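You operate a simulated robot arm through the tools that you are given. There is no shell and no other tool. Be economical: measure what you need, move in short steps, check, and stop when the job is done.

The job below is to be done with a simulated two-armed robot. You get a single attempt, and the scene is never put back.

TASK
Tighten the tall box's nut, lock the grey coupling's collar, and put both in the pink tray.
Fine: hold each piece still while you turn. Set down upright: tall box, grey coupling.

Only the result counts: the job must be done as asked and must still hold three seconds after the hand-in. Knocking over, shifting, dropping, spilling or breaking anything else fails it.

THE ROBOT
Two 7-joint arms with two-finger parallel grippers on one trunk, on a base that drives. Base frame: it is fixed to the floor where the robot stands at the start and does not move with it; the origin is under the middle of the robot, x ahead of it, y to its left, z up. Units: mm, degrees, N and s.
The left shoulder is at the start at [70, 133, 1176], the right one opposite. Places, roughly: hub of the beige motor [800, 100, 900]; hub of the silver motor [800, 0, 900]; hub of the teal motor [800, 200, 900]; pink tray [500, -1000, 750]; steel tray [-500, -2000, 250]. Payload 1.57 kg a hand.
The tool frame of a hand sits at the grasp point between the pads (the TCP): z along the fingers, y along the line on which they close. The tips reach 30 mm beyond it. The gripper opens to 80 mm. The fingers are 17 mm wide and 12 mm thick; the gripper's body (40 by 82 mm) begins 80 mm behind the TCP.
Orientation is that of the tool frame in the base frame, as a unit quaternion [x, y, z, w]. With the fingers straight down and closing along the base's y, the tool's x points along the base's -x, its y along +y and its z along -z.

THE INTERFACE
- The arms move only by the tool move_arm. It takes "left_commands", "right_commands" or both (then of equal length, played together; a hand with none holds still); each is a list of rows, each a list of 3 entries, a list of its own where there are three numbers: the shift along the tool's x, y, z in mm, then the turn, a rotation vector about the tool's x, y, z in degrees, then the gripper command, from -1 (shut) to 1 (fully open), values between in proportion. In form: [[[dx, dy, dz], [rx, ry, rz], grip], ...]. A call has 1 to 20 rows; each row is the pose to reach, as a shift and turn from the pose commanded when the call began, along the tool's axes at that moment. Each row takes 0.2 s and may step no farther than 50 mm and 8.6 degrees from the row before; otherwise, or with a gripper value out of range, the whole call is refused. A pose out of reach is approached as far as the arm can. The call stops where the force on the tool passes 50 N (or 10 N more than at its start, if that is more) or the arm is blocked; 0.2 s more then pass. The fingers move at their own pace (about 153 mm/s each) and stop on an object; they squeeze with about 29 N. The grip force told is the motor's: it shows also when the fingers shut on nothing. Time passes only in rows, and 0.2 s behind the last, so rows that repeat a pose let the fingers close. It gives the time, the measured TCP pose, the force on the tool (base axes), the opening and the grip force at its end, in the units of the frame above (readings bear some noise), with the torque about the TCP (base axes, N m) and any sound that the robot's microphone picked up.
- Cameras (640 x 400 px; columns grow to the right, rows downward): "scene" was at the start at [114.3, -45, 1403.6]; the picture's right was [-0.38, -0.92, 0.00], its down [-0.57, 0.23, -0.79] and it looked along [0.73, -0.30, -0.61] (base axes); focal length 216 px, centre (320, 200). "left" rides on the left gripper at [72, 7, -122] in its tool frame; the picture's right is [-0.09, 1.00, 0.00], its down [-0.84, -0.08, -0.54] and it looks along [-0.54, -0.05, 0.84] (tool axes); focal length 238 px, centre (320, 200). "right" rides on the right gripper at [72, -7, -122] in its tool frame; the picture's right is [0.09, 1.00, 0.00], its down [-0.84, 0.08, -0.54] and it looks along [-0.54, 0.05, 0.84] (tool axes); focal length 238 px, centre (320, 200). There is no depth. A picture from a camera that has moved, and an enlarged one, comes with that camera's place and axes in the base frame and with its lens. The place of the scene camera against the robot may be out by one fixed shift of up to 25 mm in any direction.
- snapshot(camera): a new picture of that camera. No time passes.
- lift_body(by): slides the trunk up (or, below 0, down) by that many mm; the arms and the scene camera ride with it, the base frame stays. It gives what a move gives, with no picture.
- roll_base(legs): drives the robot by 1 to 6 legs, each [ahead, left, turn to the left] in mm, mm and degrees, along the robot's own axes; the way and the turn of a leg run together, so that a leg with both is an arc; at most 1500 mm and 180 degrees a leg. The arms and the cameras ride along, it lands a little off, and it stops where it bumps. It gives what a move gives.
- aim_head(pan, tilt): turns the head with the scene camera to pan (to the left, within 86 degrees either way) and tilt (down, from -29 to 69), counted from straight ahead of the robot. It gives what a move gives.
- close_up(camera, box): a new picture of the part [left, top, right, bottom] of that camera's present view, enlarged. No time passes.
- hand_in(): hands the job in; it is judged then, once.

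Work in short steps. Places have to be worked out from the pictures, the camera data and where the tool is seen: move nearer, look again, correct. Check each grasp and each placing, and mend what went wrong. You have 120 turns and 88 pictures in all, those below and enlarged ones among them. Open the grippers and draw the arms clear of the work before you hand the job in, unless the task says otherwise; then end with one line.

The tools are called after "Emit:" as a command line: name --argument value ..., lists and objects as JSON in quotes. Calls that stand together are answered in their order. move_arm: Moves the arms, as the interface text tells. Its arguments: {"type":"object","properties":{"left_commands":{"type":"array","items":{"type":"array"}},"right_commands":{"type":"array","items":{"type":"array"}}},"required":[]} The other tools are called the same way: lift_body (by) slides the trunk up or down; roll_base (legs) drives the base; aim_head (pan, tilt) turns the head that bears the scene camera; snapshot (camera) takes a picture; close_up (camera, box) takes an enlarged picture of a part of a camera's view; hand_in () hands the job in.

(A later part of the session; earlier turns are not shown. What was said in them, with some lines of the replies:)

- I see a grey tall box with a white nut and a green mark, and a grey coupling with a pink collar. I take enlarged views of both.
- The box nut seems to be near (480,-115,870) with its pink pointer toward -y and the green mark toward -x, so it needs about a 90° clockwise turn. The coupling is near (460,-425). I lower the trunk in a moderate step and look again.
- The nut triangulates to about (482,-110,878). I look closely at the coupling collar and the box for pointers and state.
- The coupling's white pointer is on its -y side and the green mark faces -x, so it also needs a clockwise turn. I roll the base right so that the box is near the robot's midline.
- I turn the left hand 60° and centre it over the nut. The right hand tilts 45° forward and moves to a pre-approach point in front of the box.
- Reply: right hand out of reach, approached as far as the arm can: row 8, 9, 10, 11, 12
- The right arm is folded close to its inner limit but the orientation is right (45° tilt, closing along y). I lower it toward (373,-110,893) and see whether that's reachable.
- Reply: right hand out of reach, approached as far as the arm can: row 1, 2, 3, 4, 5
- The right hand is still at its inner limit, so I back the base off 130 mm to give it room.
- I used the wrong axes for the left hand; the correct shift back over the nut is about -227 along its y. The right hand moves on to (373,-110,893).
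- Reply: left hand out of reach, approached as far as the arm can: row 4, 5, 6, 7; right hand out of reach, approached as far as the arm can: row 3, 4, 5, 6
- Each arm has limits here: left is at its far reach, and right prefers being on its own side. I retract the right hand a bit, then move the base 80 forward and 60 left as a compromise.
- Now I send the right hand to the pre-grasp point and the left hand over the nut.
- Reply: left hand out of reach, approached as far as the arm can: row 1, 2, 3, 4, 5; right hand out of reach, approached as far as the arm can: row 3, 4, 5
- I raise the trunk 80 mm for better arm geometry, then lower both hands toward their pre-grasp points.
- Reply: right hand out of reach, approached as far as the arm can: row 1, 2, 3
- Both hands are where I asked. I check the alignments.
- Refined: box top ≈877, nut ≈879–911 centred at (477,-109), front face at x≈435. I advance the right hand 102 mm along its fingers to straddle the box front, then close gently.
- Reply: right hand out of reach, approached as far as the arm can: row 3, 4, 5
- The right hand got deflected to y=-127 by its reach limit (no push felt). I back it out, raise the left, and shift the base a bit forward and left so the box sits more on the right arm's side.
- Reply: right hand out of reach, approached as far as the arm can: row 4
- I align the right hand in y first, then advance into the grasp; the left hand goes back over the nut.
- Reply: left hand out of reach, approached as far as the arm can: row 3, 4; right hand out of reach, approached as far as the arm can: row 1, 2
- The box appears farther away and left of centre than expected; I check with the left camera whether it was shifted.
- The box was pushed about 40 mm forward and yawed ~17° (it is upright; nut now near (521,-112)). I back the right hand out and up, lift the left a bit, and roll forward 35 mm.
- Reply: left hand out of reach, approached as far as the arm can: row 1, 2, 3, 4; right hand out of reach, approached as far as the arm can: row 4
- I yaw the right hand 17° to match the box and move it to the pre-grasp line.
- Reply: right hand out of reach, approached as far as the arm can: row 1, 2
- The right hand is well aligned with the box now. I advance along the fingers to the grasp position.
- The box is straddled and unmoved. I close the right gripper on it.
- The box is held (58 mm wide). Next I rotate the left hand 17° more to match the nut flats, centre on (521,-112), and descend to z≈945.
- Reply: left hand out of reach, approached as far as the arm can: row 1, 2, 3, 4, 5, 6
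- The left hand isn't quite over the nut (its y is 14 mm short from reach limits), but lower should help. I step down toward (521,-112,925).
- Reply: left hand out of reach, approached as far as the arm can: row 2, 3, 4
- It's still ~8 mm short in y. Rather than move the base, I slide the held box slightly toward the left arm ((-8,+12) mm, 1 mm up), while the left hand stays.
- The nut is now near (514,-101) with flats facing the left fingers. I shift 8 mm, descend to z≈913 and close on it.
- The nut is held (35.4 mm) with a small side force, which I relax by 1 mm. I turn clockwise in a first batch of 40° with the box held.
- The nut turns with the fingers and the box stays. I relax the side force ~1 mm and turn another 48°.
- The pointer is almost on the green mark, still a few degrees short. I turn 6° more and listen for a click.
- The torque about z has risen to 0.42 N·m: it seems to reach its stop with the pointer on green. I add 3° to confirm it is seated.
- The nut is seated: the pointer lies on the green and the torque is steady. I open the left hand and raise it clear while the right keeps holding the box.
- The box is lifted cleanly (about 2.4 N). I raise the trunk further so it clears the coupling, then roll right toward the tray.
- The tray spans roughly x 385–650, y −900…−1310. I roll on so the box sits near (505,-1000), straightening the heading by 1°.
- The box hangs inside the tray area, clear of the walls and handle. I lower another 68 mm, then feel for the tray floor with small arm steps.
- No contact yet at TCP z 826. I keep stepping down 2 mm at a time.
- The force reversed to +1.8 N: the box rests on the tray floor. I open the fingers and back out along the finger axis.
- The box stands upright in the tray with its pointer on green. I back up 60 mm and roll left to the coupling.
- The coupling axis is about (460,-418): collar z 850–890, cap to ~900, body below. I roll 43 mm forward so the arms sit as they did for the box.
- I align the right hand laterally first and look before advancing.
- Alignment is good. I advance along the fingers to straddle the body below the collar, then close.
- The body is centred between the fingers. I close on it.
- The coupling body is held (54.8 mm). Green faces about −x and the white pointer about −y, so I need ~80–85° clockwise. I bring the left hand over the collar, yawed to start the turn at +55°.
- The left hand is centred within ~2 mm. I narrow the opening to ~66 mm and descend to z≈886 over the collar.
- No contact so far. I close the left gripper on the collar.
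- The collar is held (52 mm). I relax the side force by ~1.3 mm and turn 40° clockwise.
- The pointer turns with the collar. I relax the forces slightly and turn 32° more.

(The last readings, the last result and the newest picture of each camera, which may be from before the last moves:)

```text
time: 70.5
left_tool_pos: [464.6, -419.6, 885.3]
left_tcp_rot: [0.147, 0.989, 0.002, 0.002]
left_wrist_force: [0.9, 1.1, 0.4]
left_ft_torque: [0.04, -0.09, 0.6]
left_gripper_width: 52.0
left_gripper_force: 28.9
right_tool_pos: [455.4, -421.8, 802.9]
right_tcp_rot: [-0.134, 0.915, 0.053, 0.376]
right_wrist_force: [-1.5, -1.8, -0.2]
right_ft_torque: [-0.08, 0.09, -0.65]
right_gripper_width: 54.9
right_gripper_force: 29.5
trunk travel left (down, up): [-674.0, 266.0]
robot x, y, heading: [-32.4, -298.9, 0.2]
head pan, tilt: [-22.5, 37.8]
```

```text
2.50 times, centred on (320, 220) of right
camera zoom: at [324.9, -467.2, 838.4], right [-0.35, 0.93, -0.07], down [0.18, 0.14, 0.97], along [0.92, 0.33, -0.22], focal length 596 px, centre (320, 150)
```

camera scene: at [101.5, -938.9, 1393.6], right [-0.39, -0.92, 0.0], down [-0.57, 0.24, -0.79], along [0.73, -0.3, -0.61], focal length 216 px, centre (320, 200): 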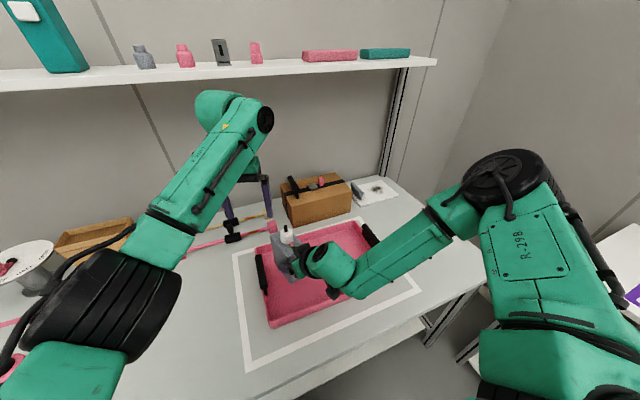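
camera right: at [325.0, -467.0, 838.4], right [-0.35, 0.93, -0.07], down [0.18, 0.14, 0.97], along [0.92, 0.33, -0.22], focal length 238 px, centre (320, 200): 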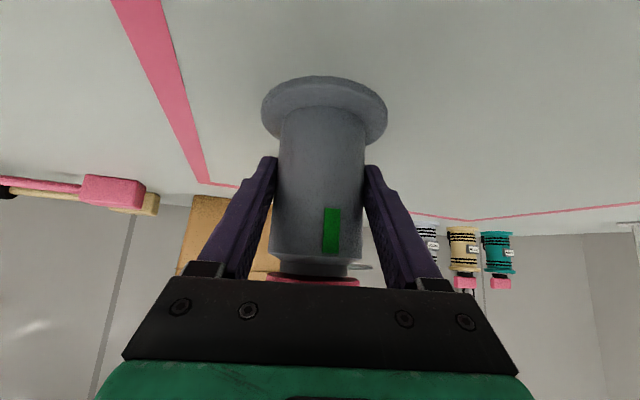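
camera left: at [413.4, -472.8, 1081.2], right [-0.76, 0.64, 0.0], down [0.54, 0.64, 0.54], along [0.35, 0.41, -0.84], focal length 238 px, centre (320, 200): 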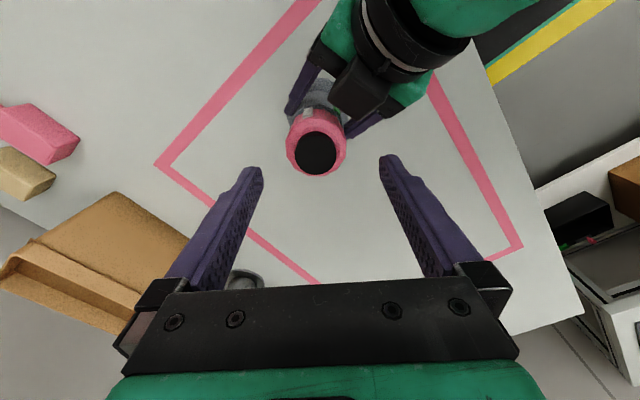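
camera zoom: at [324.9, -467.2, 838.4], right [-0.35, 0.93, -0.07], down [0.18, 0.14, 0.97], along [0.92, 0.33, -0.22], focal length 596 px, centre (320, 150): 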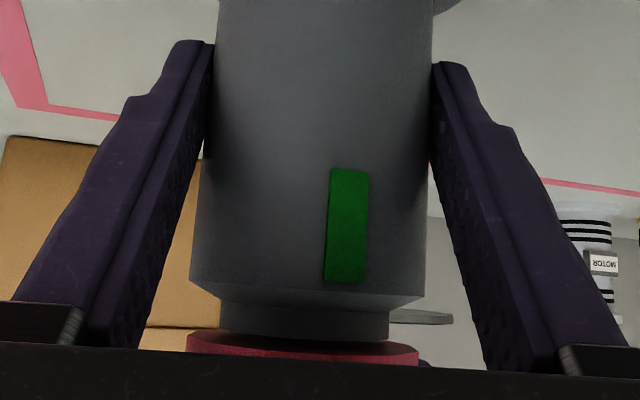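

The torque is now 0.6 N·m and the pointer lines up with the green mark: the stop is reached. I add 3° to be sure it's seated.

Emit:
move_arm --left_commands '[[[0, 0, 0], [0, 0, 3], -1], [[0, 0, 0], [0, 0, 3], -1]]' --right_commands '[[[0, 0, 0], [0, 0, 0], -1], [[0, 0, 0], [0, 0, 0], -1]]'

Emit:
close_up --camera "left" --box '[220, 80, 420, 220]'

```text
time: 71.1
left_tool_pos: [463.3, -418.7, 885.6]
left_tcp_rot: [0.172, 0.985, 0.002, 0.001]
left_wrist_force: [3.3, 10.4, -5.0]
left_ft_torque: [0.4, 0.01, 0.4]
left_gripper_width: 52.3
left_gripper_force: 28.7
right_tool_pos: [457.1, -422.3, 802.2]
right_tcp_rot: [-0.136, 0.915, 0.056, 0.377]
right_wrist_force: [-2.2, -10.0, 5.8]
right_ft_torque: [0.41, -0.26, -0.44]
right_gripper_width: 54.9
right_gripper_force: 28.7
trunk travel left (down, up): [-674.0, 266.0]
robot x, y, heading: [-30.2, -295.9, 0.1]
head pan, tilt: [-22.5, 37.8]
```

```text
2.86 times, centred on (320, 150) of left
camera zoom: at [397.9, -388.0, 1008.0], right [0.42, 0.91, 0.0], down [0.76, -0.36, 0.54], along [0.49, -0.23, -0.84], focal length 681 px, centre (320, 343)
```

zoom: 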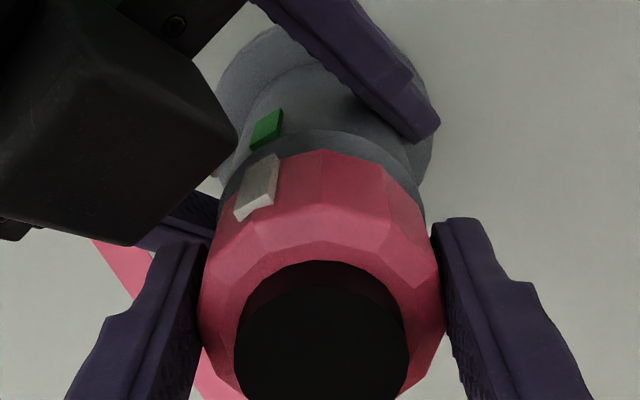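

The pointer stays on green; the collar is seated. I open the left hand slightly, raise it and move it aside.

Emit:
move_arm --left_commands '[[[0, 0, 0], [0, 0, 0], 0.3], [[0, 0, 0], [0, 0, 0], 0.6], [[0, 0, 0], [0, 0, 0], 0.6], [[0, 0, -20], [0, 0, 0], 0.6], [[0, 0, -45], [0, 0, 0], 0.6], [[0, 0, -70], [0, 0, 0], 1], [[0, 40, -100], [0, 0, 0], 1], [[0, 80, -120], [0, 0, 0], 1]]' --right_commands '[[[0, 0, 0], [0, 0, 0], -1], [[0, 0, 0], [0, 0, 0], -1], [[0, 0, 0], [0, 0, 0], -1], [[0, 0, 0], [0, 0, 0], -1], [[0, 0, 0], [0, 0, 0], -1], [[0, 0, 0], [0, 0, 0], -1], [[0, 0, 0], [0, 0, 0], -1], [[0, 0, 0], [0, 0, 0], -1]]'

Emit:
lift_body --by 260

Emit:
snapshot --camera "left"

```text
time: 72.9
left_tool_pos: [486.9, -342.0, 1004.3]
left_tcp_rot: [0.174, 0.985, -0.002, 0.002]
left_wrist_force: [0.0, 0.3, -0.2]
left_ft_torque: [-0.02, 0.01, -0.03]
left_gripper_width: 80.0
left_gripper_force: 0.0
right_tool_pos: [455.8, -420.4, 801.7]
right_tcp_rot: [-0.136, 0.915, 0.056, 0.376]
right_wrist_force: [1.5, 1.3, 1.1]
right_ft_torque: [-0.05, -0.01, 0.0]
right_gripper_width: 54.8
right_gripper_force: 28.8
trunk travel left (down, up): [-674.0, 266.0]
robot x, y, heading: [-26.1, -296.1, -0.2]
head pan, tilt: [-22.5, 37.8]
```

```text
time: 75.5
left_tool_pos: [487.8, -343.5, 1264.4]
left_tcp_rot: [0.173, 0.985, 0.0, 0.001]
left_wrist_force: [-0.2, -0.2, -0.5]
left_ft_torque: [0.0, 0.01, -0.06]
left_gripper_width: 80.1
left_gripper_force: 0.0
right_tool_pos: [455.9, -421.8, 1062.3]
right_tcp_rot: [-0.136, 0.915, 0.056, 0.376]
right_wrist_force: [0.5, 1.1, -1.8]
right_ft_torque: [-0.02, 0.04, -0.01]
right_gripper_width: 55.0
right_gripper_force: 29.3
trunk travel left (down, up): [-934.0, 6.0]
robot x, y, heading: [-26.5, -294.8, 0.1]
head pan, tilt: [-22.5, 37.8]
```

```text
32 pictures are left
camera left: at [422.1, -312.4, 1385.2], right [0.43, 0.9, 0.0], down [0.76, -0.36, 0.55], along [0.49, -0.23, -0.84], focal length 238 px, centre (320, 200)
```

left: 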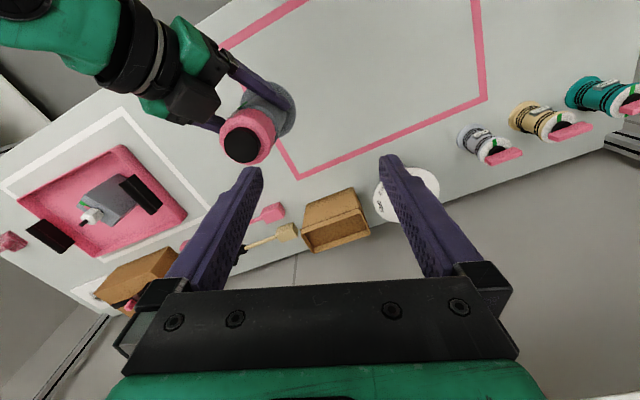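

The coupling is held with the pointer on green. I roll right to bring it to about (497,-1150) over the tray's free half.

Emit:
roll_base --legs '[[10, -730, 0]]'

Emit:
snapshot --camera "left"

Emit:
snapshot --camera "right"

```text
time: 79.5
left_tool_pos: [498.1, -1068.6, 1262.9]
left_tcp_rot: [0.172, 0.985, -0.001, 0.002]
left_wrist_force: [-0.3, -0.3, 0.6]
left_ft_torque: [-0.03, 0.02, -0.01]
left_gripper_width: 80.0
left_gripper_force: 0.0
right_tool_pos: [466.5, -1147.3, 1062.0]
right_tcp_rot: [-0.137, 0.915, 0.055, 0.375]
right_wrist_force: [-0.2, 0.6, -2.4]
right_ft_torque: [-0.02, 0.0, -0.04]
right_gripper_width: 54.8
right_gripper_force: 28.9
trunk travel left (down, up): [-934.0, 6.0]
robot x, y, heading: [-16.2, -1025.5, 0.3]
head pan, tilt: [-22.5, 37.8]
```

```text
31 pictures are left
camera left: at [432.9, -1038.6, 1385.3], right [0.42, 0.91, 0.0], down [0.76, -0.35, 0.55], along [0.49, -0.23, -0.84], focal length 238 px, centre (320, 200)
```

left: 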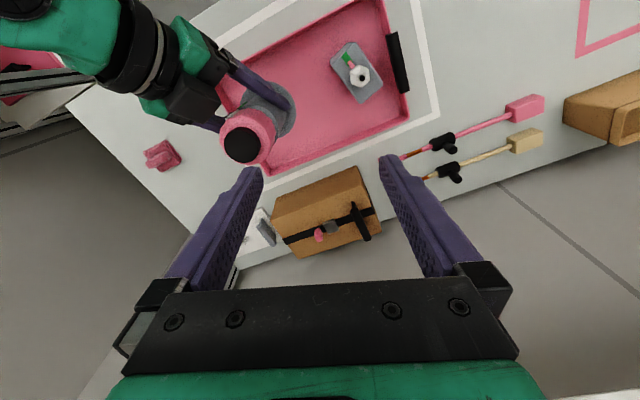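

```text
30 pictures are left
camera right: at [336.7, -1194.0, 1098.5], right [-0.35, 0.93, -0.07], down [0.18, 0.14, 0.97], along [0.92, 0.33, -0.22], focal length 238 px, centre (320, 200)
```

right: 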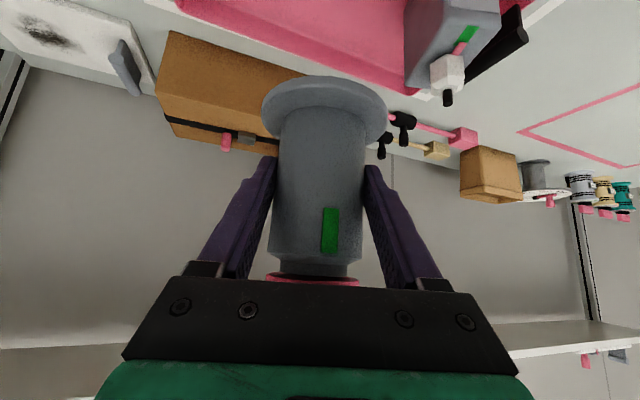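

The coupling is over the free half of the tray, well clear of the box. I lower the trunk 248 mm, then feel for the floor.

Emit:
lift_body --by -200

Emit:
lift_body --by -46

Emit:
snapshot --camera "left"

```text
time: 81.7
left_tool_pos: [498.8, -1071.2, 1063.7]
left_tcp_rot: [0.172, 0.985, 0.0, 0.003]
left_wrist_force: [-0.4, -0.1, -0.8]
left_ft_torque: [0.01, -0.02, 0.0]
left_gripper_width: 80.0
left_gripper_force: 0.1
right_tool_pos: [467.9, -1148.1, 862.0]
right_tcp_rot: [-0.138, 0.914, 0.057, 0.377]
right_wrist_force: [0.3, 0.1, -1.9]
right_ft_torque: [-0.01, 0.0, 0.02]
right_gripper_width: 54.9
right_gripper_force: 29.5
trunk travel left (down, up): [-734.0, 206.0]
robot x, y, heading: [-21.6, -1022.2, 0.2]
head pan, tilt: [-22.5, 37.8]
```

```text
time: 82.6
left_tool_pos: [498.9, -1070.4, 1018.0]
left_tcp_rot: [0.172, 0.985, 0.0, 0.002]
left_wrist_force: [0.5, 0.5, 0.3]
left_ft_torque: [0.02, 0.01, 0.02]
left_gripper_width: 80.1
left_gripper_force: 0.0
right_tool_pos: [466.9, -1149.1, 816.1]
right_tcp_rot: [-0.136, 0.914, 0.056, 0.378]
right_wrist_force: [-0.1, 0.4, -2.6]
right_ft_torque: [-0.03, 0.02, 0.0]
right_gripper_width: 55.0
right_gripper_force: 29.4
trunk travel left (down, up): [-688.0, 252.0]
robot x, y, heading: [-18.2, -1021.2, 0.3]
head pan, tilt: [-22.5, 37.8]
```

```text
29 pictures are left
camera left: at [432.5, -1040.0, 1139.4], right [0.42, 0.91, 0.0], down [0.76, -0.35, 0.55], along [0.49, -0.23, -0.84], focal length 238 px, centre (320, 200)
```

left: 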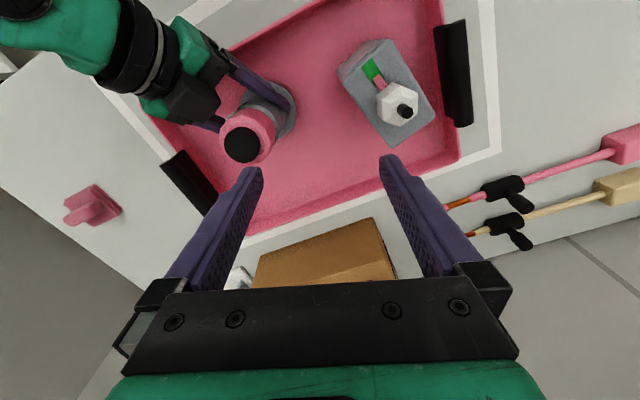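

Still hanging (−2.6 N). I step down in small increments until contact.

Emit:
move_arm --right_commands '[[[1.4, 0, 1.4], [0, 0, 0], -1], [[2.8, 0, 2.8], [0, 0, 0], -1], [[3.5, 0, 3.5], [0, 0, 0], -1]]'

Emit:
move_arm --right_commands '[[[1.1, 0, 1.1], [0, 0, 0], -1], [[1.1, 0, 1.1], [0, 0, 0], -1]]'

```text
time: 83.4
left_tool_pos: [498.6, -1070.6, 1017.5]
left_tcp_rot: [0.172, 0.985, -0.001, 0.002]
left_wrist_force: [0.1, -0.5, -0.1]
left_ft_torque: [-0.02, 0.0, 0.02]
left_gripper_width: 79.9
left_gripper_force: 0.0
right_tool_pos: [467.6, -1149.8, 811.0]
right_tcp_rot: [-0.137, 0.915, 0.056, 0.376]
right_wrist_force: [-0.3, -0.4, -2.5]
right_ft_torque: [-0.03, 0.02, -0.01]
right_gripper_width: 54.7
right_gripper_force: 28.8
trunk travel left (down, up): [-688.0, 252.0]
robot x, y, heading: [-17.6, -1021.5, 0.2]
head pan, tilt: [-22.5, 37.8]
```

```text
time: 84.0
left_tool_pos: [499.1, -1071.5, 1016.1]
left_tcp_rot: [0.172, 0.985, 0.0, 0.002]
left_wrist_force: [-0.4, -0.2, -1.2]
left_ft_torque: [-0.03, 0.0, -0.02]
left_gripper_width: 80.1
left_gripper_force: 0.1
right_tool_pos: [467.0, -1147.5, 810.1]
right_tcp_rot: [-0.136, 0.915, 0.056, 0.376]
right_wrist_force: [0.6, -0.6, -1.7]
right_ft_torque: [0.0, 0.04, 0.02]
right_gripper_width: 54.8
right_gripper_force: 29.2
trunk travel left (down, up): [-688.0, 252.0]
robot x, y, heading: [-16.5, -1026.1, 0.1]
head pan, tilt: [-22.5, 37.8]
```

Nearly there; two more 1.5 mm steps.

Emit:
move_arm --right_commands '[[[1.1, 0, 1.1], [0, 0, 0], -1], [[1.1, 0, 1.1], [0, 0, 0], -1]]'

Emit:
move_arm --right_commands '[[[0.8, 0, 0.8], [0, 0, 0], -1], [[0.8, 0, 0.8], [0, 0, 0], -1]]'

```text
time: 84.6
left_tool_pos: [498.2, -1071.5, 1017.0]
left_tcp_rot: [0.172, 0.985, 0.0, 0.001]
left_wrist_force: [0.1, 0.0, 0.5]
left_ft_torque: [-0.02, 0.02, 0.0]
left_gripper_width: 80.0
left_gripper_force: 0.1
right_tool_pos: [466.2, -1149.4, 807.9]
right_tcp_rot: [-0.136, 0.914, 0.056, 0.377]
right_wrist_force: [0.3, 0.2, -1.9]
right_ft_torque: [-0.02, 0.02, 0.01]
right_gripper_width: 55.0
right_gripper_force: 28.9
trunk travel left (down, up): [-688.0, 252.0]
robot x, y, heading: [-21.0, -1025.3, -0.1]
head pan, tilt: [-22.5, 37.8]
```

```text
time: 85.2
left_tool_pos: [499.7, -1069.9, 1017.9]
left_tcp_rot: [0.171, 0.985, -0.001, 0.003]
left_wrist_force: [-0.1, 0.1, -0.4]
left_ft_torque: [-0.01, 0.04, -0.04]
left_gripper_width: 80.0
left_gripper_force: 0.1
right_tool_pos: [466.2, -1149.2, 807.4]
right_tcp_rot: [-0.137, 0.914, 0.056, 0.377]
right_wrist_force: [0.6, 0.5, 3.8]
right_ft_torque: [-0.16, 0.1, -0.02]
right_gripper_width: 54.9
right_gripper_force: 28.6
trunk travel left (down, up): [-688.0, 252.0]
robot x, y, heading: [-16.0, -1023.3, 0.2]
head pan, tilt: [-22.5, 37.8]
```

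Contact (+3.8 N). I open and back out along the finger axis.

Emit:
move_arm --right_commands '[[[0, 0, 0], [0, 0, 0], 0.2], [[0, 0, 0], [0, 0, 0], 0.6], [[0, 0, 0], [0, 0, 0], 1], [[0, 0, 0], [0, 0, 0], 1], [[0, 0, -20], [0, 0, 0], 1], [[0, 0, -45], [0, 0, 0], 1], [[0, 0, -70], [0, 0, 0], 1], [[0, 0, -90], [0, 0, 0], 1]]'

Emit:
lift_body --by 150

Emit:
snapshot --camera "left"

Emit:
snapshot --camera "right"

```text
time: 87.0
left_tool_pos: [497.8, -1072.0, 1017.0]
left_tcp_rot: [0.173, 0.985, 0.0, 0.002]
left_wrist_force: [0.4, 0.3, 0.5]
left_ft_torque: [0.0, -0.03, 0.05]
left_gripper_width: 80.1
left_gripper_force: 0.0
right_tool_pos: [406.1, -1164.2, 871.8]
right_tcp_rot: [-0.136, 0.914, 0.055, 0.377]
right_wrist_force: [0.4, 0.4, 0.5]
right_ft_torque: [0.03, -0.02, 0.0]
right_gripper_width: 80.1
right_gripper_force: 0.0
trunk travel left (down, up): [-688.0, 252.0]
robot x, y, heading: [-15.4, -1024.2, 0.4]
head pan, tilt: [-22.5, 37.8]
```

```text
time: 88.7
left_tool_pos: [499.5, -1070.4, 1166.3]
left_tcp_rot: [0.171, 0.985, 0.0, 0.004]
left_wrist_force: [-0.7, -0.3, 0.5]
left_ft_torque: [0.01, -0.01, -0.01]
left_gripper_width: 80.0
left_gripper_force: 0.0
right_tool_pos: [406.2, -1164.1, 1022.2]
right_tcp_rot: [-0.136, 0.915, 0.055, 0.376]
right_wrist_force: [-0.2, -0.6, -0.7]
right_ft_torque: [0.0, -0.01, 0.04]
right_gripper_width: 80.0
right_gripper_force: 0.0
trunk travel left (down, up): [-838.0, 102.0]
robot x, y, heading: [-19.2, -1019.7, 0.2]
head pan, tilt: [-22.5, 37.8]
```

```text
28 pictures are left
camera left: at [432.5, -1040.0, 1289.3], right [0.42, 0.91, 0.0], down [0.76, -0.35, 0.55], along [0.49, -0.23, -0.84], focal length 238 px, centre (320, 200)
```

left: 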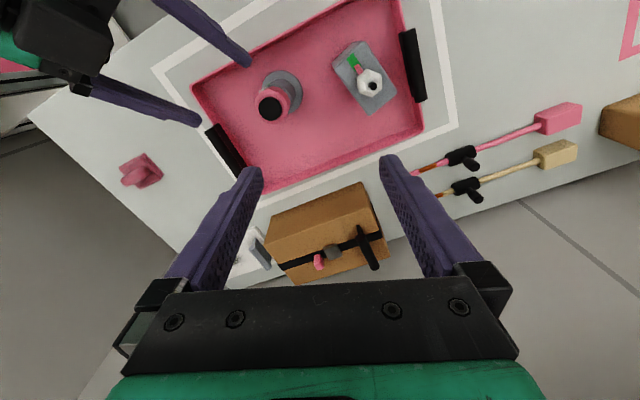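

```text
27 pictures are left
camera right: at [277.3, -1210.7, 1057.7], right [-0.35, 0.93, -0.07], down [0.18, 0.14, 0.97], along [0.92, 0.33, -0.22], focal length 238 px, centre (320, 200)
```

right: 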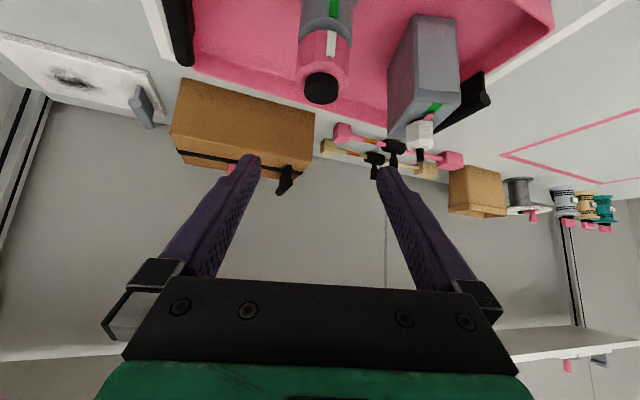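

Both stand upright in the tray. I take one close look at the two pointers.

Emit:
close_up --camera "left" --box '[240, 30, 400, 130]'

Emit:
close_up --camera "right" --box '[280, 0, 480, 160]'

```text
4.00 times, centred on (320, 80) of left
camera zoom: at [432.5, -1040.0, 1289.3], right [0.42, 0.91, 0.0], down [0.76, -0.35, 0.55], along [0.49, -0.23, -0.84], focal length 953 px, centre (320, 680)
```

zoom: 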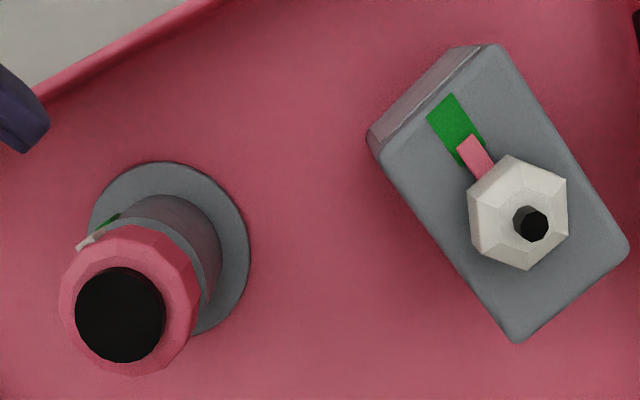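

```text
2.50 times, centred on (380, 80) of right
camera zoom: at [277.3, -1210.7, 1057.7], right [-0.35, 0.93, -0.07], down [0.18, 0.14, 0.97], along [0.92, 0.33, -0.22], focal length 596 px, centre (170, 500)
```

zoom: 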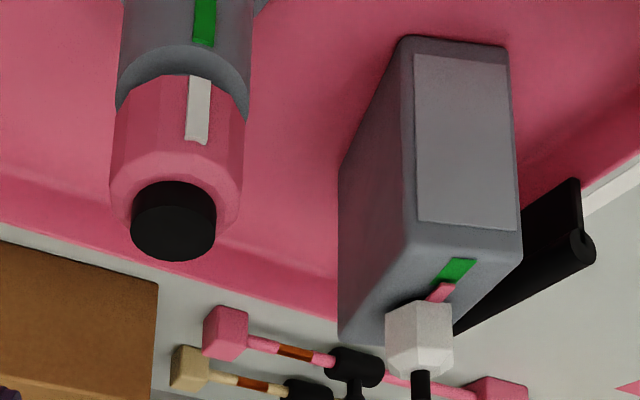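

Both pointers sit on their green marks, both pieces stand upright in the tray, and the arms are clear with grippers open. I hand in.

Emit:
hand_in

```text
The job is handed in.
```

I tightened the box's nut and locked the coupling's collar, both turned until their pointers met the green marks. Both pieces now stand upright in the pink tray. While lining up to hold the box I pushed it about 40 mm and twisted it about 17°; it stayed upright. I saw nothing else disturbed, and the job is handed in.
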